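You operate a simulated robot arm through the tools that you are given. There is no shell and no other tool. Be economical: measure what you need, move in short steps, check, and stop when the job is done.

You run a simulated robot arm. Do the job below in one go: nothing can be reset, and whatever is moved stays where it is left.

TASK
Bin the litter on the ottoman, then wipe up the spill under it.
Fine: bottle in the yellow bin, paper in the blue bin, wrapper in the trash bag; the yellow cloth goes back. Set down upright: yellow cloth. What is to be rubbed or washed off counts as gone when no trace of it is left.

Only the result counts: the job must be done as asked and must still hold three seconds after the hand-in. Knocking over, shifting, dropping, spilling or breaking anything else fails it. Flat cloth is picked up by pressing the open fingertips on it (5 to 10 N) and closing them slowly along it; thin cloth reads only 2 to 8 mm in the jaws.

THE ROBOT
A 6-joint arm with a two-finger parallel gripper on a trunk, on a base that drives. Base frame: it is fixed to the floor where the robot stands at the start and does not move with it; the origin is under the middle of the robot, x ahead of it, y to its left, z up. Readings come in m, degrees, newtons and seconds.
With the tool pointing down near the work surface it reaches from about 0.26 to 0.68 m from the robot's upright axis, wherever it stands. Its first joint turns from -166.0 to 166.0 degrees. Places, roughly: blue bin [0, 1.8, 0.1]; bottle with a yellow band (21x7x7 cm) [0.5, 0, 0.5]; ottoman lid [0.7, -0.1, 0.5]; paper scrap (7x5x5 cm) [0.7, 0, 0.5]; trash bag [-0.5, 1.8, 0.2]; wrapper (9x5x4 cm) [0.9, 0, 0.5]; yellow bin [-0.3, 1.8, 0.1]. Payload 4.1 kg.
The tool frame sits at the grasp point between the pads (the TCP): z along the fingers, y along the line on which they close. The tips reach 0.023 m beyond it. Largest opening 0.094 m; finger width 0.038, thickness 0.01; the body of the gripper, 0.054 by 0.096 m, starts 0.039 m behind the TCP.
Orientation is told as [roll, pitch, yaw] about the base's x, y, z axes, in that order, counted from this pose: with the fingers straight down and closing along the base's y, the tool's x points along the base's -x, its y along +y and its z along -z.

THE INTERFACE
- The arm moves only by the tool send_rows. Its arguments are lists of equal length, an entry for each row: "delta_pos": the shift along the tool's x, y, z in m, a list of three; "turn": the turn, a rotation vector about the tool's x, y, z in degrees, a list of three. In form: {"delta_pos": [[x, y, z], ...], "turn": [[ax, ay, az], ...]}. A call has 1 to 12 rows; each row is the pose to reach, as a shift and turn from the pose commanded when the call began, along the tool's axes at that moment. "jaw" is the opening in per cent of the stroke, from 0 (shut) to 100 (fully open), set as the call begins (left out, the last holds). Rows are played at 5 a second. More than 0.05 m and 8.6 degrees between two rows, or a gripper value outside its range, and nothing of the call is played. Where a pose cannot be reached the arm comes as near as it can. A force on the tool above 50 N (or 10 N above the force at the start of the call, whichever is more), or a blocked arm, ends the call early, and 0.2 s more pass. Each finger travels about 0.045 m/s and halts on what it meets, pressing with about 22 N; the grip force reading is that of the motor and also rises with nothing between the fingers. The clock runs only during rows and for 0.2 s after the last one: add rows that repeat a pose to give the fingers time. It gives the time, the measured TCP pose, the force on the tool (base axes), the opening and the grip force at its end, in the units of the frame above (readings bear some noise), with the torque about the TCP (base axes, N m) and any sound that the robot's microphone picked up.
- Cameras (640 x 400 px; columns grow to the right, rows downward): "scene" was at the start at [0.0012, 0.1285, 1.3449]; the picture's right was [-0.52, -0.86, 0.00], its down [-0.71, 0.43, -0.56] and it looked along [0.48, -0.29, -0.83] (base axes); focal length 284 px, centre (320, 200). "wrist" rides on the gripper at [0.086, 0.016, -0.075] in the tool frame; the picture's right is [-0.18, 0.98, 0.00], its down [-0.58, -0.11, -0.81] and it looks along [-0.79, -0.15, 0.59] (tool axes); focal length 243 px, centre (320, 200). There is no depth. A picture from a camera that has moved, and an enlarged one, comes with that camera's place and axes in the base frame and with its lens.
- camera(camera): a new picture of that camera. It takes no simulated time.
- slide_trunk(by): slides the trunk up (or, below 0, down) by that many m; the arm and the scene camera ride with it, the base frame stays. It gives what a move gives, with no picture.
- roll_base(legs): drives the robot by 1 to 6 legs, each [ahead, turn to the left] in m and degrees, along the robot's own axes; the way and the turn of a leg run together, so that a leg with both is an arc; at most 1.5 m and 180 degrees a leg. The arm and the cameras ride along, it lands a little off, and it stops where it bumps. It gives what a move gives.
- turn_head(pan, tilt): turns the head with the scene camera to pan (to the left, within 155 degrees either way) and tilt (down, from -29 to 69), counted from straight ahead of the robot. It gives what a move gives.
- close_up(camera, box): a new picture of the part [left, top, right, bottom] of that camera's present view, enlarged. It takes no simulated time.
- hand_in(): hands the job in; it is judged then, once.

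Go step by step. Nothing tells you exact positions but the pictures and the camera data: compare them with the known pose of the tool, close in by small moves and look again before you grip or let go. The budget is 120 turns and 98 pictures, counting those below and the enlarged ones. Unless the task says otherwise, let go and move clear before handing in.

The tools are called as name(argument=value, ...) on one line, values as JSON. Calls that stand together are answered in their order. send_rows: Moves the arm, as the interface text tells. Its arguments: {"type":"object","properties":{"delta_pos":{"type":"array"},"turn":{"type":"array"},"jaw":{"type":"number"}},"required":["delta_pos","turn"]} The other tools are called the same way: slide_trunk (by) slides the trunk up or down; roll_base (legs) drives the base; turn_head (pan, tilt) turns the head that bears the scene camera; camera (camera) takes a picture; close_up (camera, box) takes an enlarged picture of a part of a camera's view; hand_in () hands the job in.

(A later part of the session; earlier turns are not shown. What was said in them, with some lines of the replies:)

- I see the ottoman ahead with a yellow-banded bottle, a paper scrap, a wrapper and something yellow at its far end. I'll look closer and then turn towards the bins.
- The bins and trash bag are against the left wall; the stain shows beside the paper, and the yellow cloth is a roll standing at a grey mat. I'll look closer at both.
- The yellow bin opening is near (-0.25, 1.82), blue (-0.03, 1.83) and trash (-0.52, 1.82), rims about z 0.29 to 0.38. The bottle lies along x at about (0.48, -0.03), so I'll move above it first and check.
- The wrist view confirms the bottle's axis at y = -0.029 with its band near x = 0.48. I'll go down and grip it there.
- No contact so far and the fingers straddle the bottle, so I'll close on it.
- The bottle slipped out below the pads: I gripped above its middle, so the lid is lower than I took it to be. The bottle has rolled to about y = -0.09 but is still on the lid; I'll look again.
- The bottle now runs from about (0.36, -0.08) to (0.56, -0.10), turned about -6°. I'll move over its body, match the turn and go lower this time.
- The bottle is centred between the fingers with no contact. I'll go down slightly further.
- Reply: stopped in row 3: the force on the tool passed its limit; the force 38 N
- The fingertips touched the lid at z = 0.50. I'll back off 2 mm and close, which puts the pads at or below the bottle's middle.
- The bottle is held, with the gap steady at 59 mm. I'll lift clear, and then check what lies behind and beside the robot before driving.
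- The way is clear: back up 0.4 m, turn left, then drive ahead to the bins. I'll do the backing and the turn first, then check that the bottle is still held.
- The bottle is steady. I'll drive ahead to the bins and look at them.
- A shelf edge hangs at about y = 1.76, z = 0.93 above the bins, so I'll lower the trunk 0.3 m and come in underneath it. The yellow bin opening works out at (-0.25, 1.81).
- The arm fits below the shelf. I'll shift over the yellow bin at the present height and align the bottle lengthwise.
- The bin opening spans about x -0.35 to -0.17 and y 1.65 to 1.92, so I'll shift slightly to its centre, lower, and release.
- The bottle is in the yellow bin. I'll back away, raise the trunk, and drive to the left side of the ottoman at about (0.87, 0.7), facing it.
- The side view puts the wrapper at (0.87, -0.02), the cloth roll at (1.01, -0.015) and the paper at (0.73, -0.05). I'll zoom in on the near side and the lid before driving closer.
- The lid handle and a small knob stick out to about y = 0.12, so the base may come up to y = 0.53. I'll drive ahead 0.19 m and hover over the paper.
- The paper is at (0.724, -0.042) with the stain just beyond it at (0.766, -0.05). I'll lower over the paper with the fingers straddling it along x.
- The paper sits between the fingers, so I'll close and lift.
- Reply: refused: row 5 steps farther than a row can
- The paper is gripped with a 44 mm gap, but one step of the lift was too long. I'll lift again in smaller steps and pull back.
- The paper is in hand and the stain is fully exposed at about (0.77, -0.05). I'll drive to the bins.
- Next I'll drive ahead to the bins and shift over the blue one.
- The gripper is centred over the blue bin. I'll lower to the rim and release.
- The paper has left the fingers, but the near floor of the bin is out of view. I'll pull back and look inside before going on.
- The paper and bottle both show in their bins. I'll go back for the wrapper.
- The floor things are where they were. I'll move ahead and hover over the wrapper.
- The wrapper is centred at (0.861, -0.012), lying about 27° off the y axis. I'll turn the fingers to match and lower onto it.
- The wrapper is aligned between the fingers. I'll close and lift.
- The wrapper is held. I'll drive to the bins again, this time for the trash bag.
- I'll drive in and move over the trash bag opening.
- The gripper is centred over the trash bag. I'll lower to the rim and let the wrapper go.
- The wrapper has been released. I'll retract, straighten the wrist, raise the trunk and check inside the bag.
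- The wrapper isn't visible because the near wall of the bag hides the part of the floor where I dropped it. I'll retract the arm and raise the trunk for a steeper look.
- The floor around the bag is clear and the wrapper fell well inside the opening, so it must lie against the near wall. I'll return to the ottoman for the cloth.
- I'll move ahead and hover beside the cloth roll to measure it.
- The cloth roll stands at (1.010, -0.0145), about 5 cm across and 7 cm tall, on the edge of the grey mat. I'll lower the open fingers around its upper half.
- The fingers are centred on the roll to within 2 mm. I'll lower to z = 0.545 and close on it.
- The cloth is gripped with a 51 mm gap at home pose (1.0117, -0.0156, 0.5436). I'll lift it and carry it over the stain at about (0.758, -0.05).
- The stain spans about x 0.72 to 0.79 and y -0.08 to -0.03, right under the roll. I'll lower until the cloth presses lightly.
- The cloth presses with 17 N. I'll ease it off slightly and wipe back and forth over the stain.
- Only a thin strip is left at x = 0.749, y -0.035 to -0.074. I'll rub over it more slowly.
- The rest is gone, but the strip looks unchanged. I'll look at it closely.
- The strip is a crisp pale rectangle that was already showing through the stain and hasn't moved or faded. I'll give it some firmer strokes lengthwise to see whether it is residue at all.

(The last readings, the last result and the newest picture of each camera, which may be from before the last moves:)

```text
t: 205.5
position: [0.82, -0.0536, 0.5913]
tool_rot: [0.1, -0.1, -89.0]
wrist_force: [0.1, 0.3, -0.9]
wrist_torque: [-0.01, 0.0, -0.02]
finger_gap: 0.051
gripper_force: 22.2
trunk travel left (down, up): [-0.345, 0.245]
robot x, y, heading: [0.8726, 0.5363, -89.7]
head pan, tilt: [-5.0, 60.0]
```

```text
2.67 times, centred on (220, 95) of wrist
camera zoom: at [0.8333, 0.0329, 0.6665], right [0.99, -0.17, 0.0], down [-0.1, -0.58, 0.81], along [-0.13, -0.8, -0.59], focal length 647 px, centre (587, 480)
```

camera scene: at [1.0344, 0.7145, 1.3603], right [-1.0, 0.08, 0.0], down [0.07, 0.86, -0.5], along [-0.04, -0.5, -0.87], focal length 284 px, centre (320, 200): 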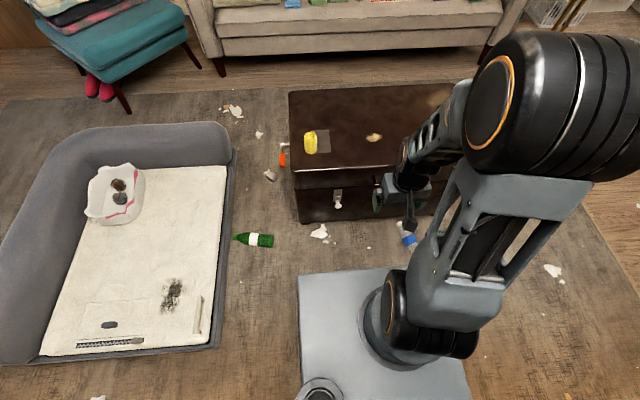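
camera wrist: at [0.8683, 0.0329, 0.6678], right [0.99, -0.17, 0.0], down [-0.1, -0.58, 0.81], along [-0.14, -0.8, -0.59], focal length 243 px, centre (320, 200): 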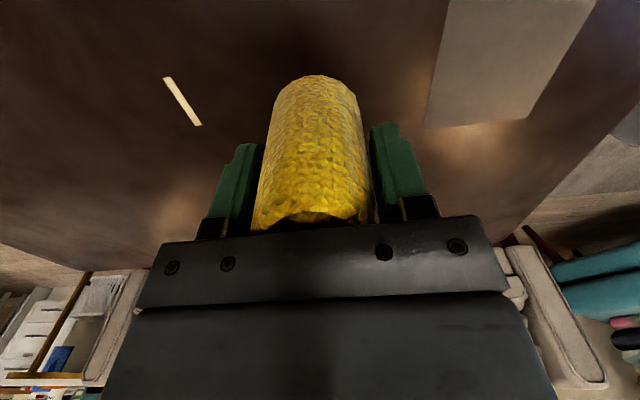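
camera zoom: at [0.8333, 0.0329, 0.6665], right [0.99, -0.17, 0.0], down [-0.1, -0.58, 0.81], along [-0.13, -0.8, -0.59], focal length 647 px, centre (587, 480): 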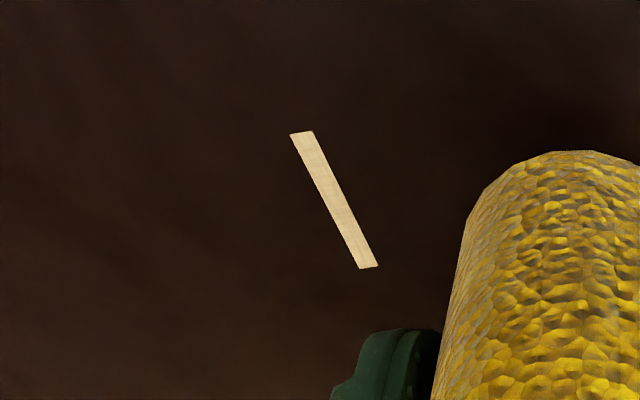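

The strip doesn't change under firm rubbing, so it is a fixed mark in the lid and not part of the spill; the stain itself is gone. I'll carry the cloth back to its original place.

send_rows(delta_pos=[[0.007, 0.045, -0.01], [0.014, 0.09, -0.01], [0.021, 0.135, -0.01], [0.03, 0.175, -0.01], [0.0346, 0.1921, -0.005], [0.0346, 0.1921, 0.015], [0.0346, 0.1921, 0.015]], turn=[[0, 0, 0], [0, 0, 0], [0, 0, 0], [0, 0, 0], [0, 0, 0], [0, 0, 0], [0, 0, 0]])

camera(camera="wrist")

close_up(camera="scene", box=[270, 110, 430, 230])

```text
t: 207.1
position: [1.0091, -0.0164, 0.5767]
tool_rot: [0.0, 0.0, -89.0]
wrist_force: [0.3, 0.3, -1.4]
wrist_torque: [0.02, -0.05, 0.0]
finger_gap: 0.0508
gripper_force: 22.4
trunk travel left (down, up): [-0.345, 0.245]
robot x, y, heading: [0.8732, 0.5355, -89.6]
head pan, tilt: [-5.0, 60.0]
```

```text
36 pictures are left
camera wrist: at [1.0232, 0.0701, 0.6513], right [0.99, -0.17, 0.0], down [-0.1, -0.58, 0.81], along [-0.13, -0.8, -0.59], focal length 243 px, centre (320, 200)
```

wrist: 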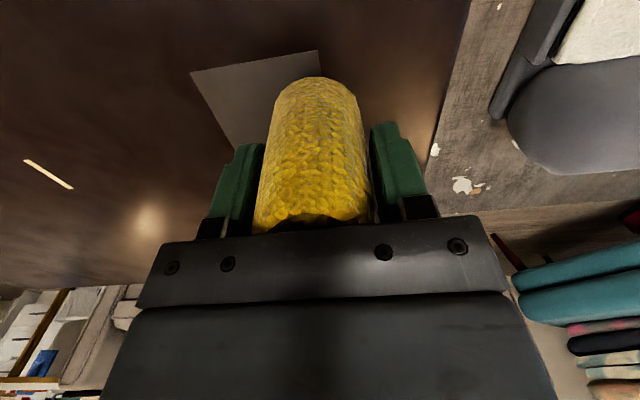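

```text
3.33 times, centred on (350, 170) of scene
camera zoom: at [1.0359, 0.531, 1.3603], right [-1.0, 0.08, 0.0], down [0.07, 0.86, -0.5], along [-0.04, -0.5, -0.87], focal length 946 px, centre (220, 300)
```

zoom: 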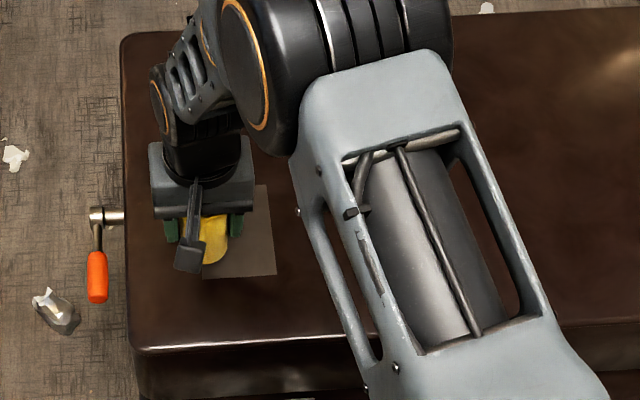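

I'll set it down here, practically at its original spot, stopping at the first touch.

send_rows(delta_pos=[[0.0, -0.003, 0.015], [0.0, -0.003, 0.025], [0.0, -0.003, 0.03], [0.0, -0.003, 0.033], [0.0, -0.003, 0.033]], turn=[[0, 0, 0], [0, 0, 0], [0, 0, 0], [0, 0, 0], [0, 0, 0]])

```text
t: 208.3
position: [1.0054, -0.0174, 0.5435]
tool_rot: [-0.1, -0.1, -89.0]
wrist_force: [-0.4, 0.3, -0.8]
wrist_torque: [0.01, -0.02, -0.03]
finger_gap: 0.0511
gripper_force: 21.7
trunk travel left (down, up): [-0.345, 0.245]
robot x, y, heading: [0.8696, 0.5383, -89.6]
head pan, tilt: [-5.0, 60.0]
```

Just at the surface, so I'll lower one more millimetre to confirm contact.

send_rows(delta_pos=[[0, 0, 0.001], [0, 0, 0.001]], turn=[[0, 0, 0], [0, 0, 0]])

```text
t: 208.9
position: [1.0065, -0.0161, 0.543]
tool_rot: [-0.1, -0.1, -89.0]
wrist_force: [-0.8, 0.5, 2.5]
wrist_torque: [-0.02, 0.02, -0.02]
finger_gap: 0.0509
gripper_force: 21.8
trunk travel left (down, up): [-0.345, 0.245]
robot x, y, heading: [0.8777, 0.5374, -89.8]
head pan, tilt: [-5.0, 60.0]
```

The cloth is touching with 2.5 N. I'll open, rise straight up, and pull back.

send_rows(delta_pos=[[0, 0, 0], [0, 0, 0], [0, 0, 0], [0, 0, 0], [0, 0, -0.03], [0, 0, -0.07], [0, 0, -0.11], [0, 0, -0.15], [0.03, 0, -0.18], [0.06, 0, -0.2], [0.06, 0, -0.2]], turn=[[0, 0, 0], [0, 0, 0], [0, 0, 0], [0, 0, 0], [0, 0, 0], [0, 0, 0], [0, 0, 0], [0, 0, 0], [0, 0, 0], [0, 0, 0], [0, 0, 0]], jaw=100)

camera(camera="wrist")

close_up(camera="scene", box=[270, 100, 510, 250])

```text
t: 211.3
position: [1.0038, 0.0443, 0.7434]
tool_rot: [-0.1, -0.1, -89.0]
wrist_force: [0.0, 1.1, 1.1]
wrist_torque: [-0.01, 0.0, 0.03]
finger_gap: 0.0942
gripper_force: 0.0
trunk travel left (down, up): [-0.345, 0.245]
robot x, y, heading: [0.8738, 0.5364, -89.7]
head pan, tilt: [-5.0, 60.0]
```

```text
34 pictures are left
camera wrist: at [1.0184, 0.1302, 0.8184], right [0.99, -0.17, 0.0], down [-0.1, -0.58, 0.81], along [-0.13, -0.8, -0.59], focal length 243 px, centre (320, 200)
```

wrist: 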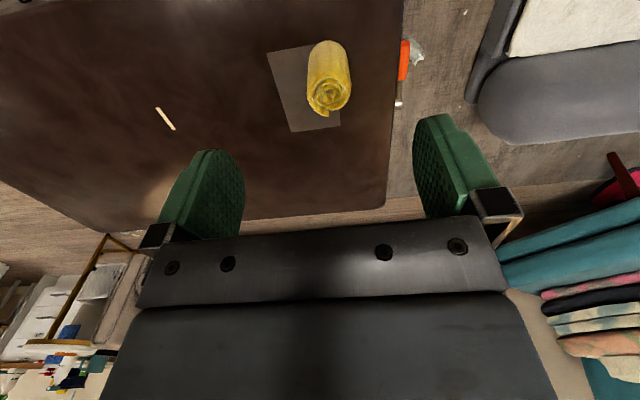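

```text
2.67 times, centred on (390, 175) of scene
camera zoom: at [1.0358, 0.5315, 1.3603], right [-1.0, 0.08, 0.0], down [0.07, 0.86, -0.5], along [-0.04, -0.5, -0.87], focal length 757 px, centre (133, 267)
```

zoom: 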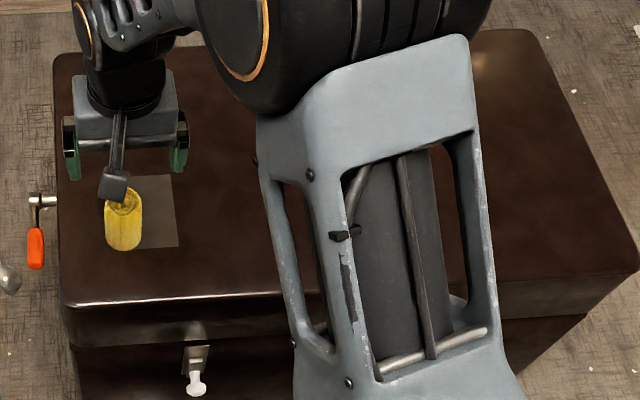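

The cloth stands upright at its spot. I'll take one close look at the cleaned area and the rest of the lid for any leftover traces.

send_rows(delta_pos=[[0.01, -0.045, 0], [0.01, -0.09, 0], [0.01, -0.135, 0], [0.01, -0.18, 0], [0.01, -0.225, 0], [0.01, -0.25, 0], [0.01, -0.25, 0]], turn=[[0, 0, 0], [0, 0, 0], [0, 0, 0], [0, 0, 0], [0, 0, 0], [0, 0, 0], [0, 0, 0]])

close_up(camera="wrist", box=[200, 0, 440, 180])

close_up(camera="scene", box=[270, 100, 510, 250])

```text
t: 212.9
position: [0.7545, 0.0498, 0.7442]
tool_rot: [0.0, -0.1, -89.1]
wrist_force: [-0.2, -0.5, -0.1]
wrist_torque: [0.0, -0.03, 0.03]
finger_gap: 0.0938
gripper_force: 0.1
trunk travel left (down, up): [-0.345, 0.245]
robot x, y, heading: [0.8712, 0.5387, -89.7]
head pan, tilt: [-5.0, 60.0]
```

```text
2.22 times, centred on (320, 90) of wrist
camera zoom: at [0.7683, 0.136, 0.8184], right [0.99, -0.17, 0.0], down [-0.1, -0.58, 0.81], along [-0.13, -0.8, -0.59], focal length 539 px, centre (320, 444)
```

zoom: 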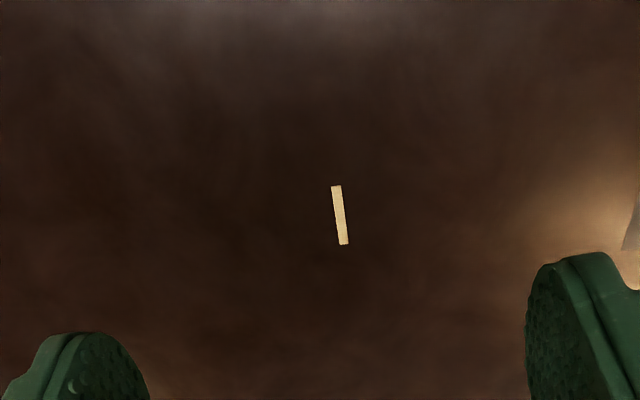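

```text
2.67 times, centred on (390, 175) of scene
camera zoom: at [1.0356, 0.5312, 1.3603], right [-1.0, 0.08, 0.0], down [0.07, 0.86, -0.5], along [-0.04, -0.5, -0.87], focal length 757 px, centre (133, 267)
```

zoom: 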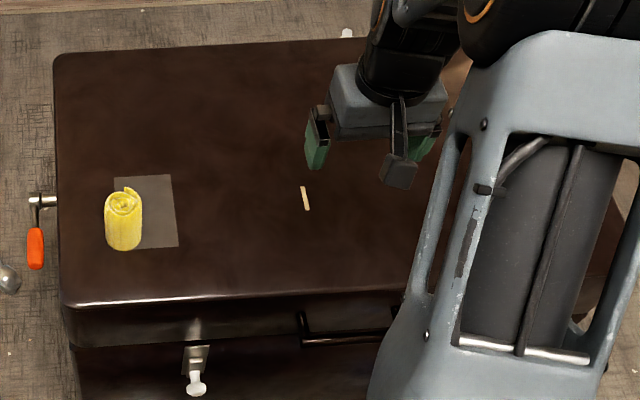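

The lid is clean apart from the fixed pale mark, all the litter is binned, and the cloth stands upright in its place with the arm clear. I'll hand in.

hand_in()

```text
The job is handed in.
```

I binned the three pieces of litter, wiped up the spill and stood the yellow cloth back up within about 1 cm of where it was. The job is handed in.

- **Litter:** I saw the bottle in the yellow bin and the paper in the blue bin. I released the wrapper inside the rim of the trash bag, but its near wall hid where it landed, so I did not see it afterwards.
- **Spill:** A pale strip, about 4 cm by 6 mm, is still on the lid where the spill was. It didn't move or fade under repeated firm rubbing, so I took it to be a fixed mark and left it. If it counts as part of the spill, the wipe is incomplete.
- **Bottle:** It slipped from my first grip and rolled a few centimetres on the lid, and I picked it up on the second try.
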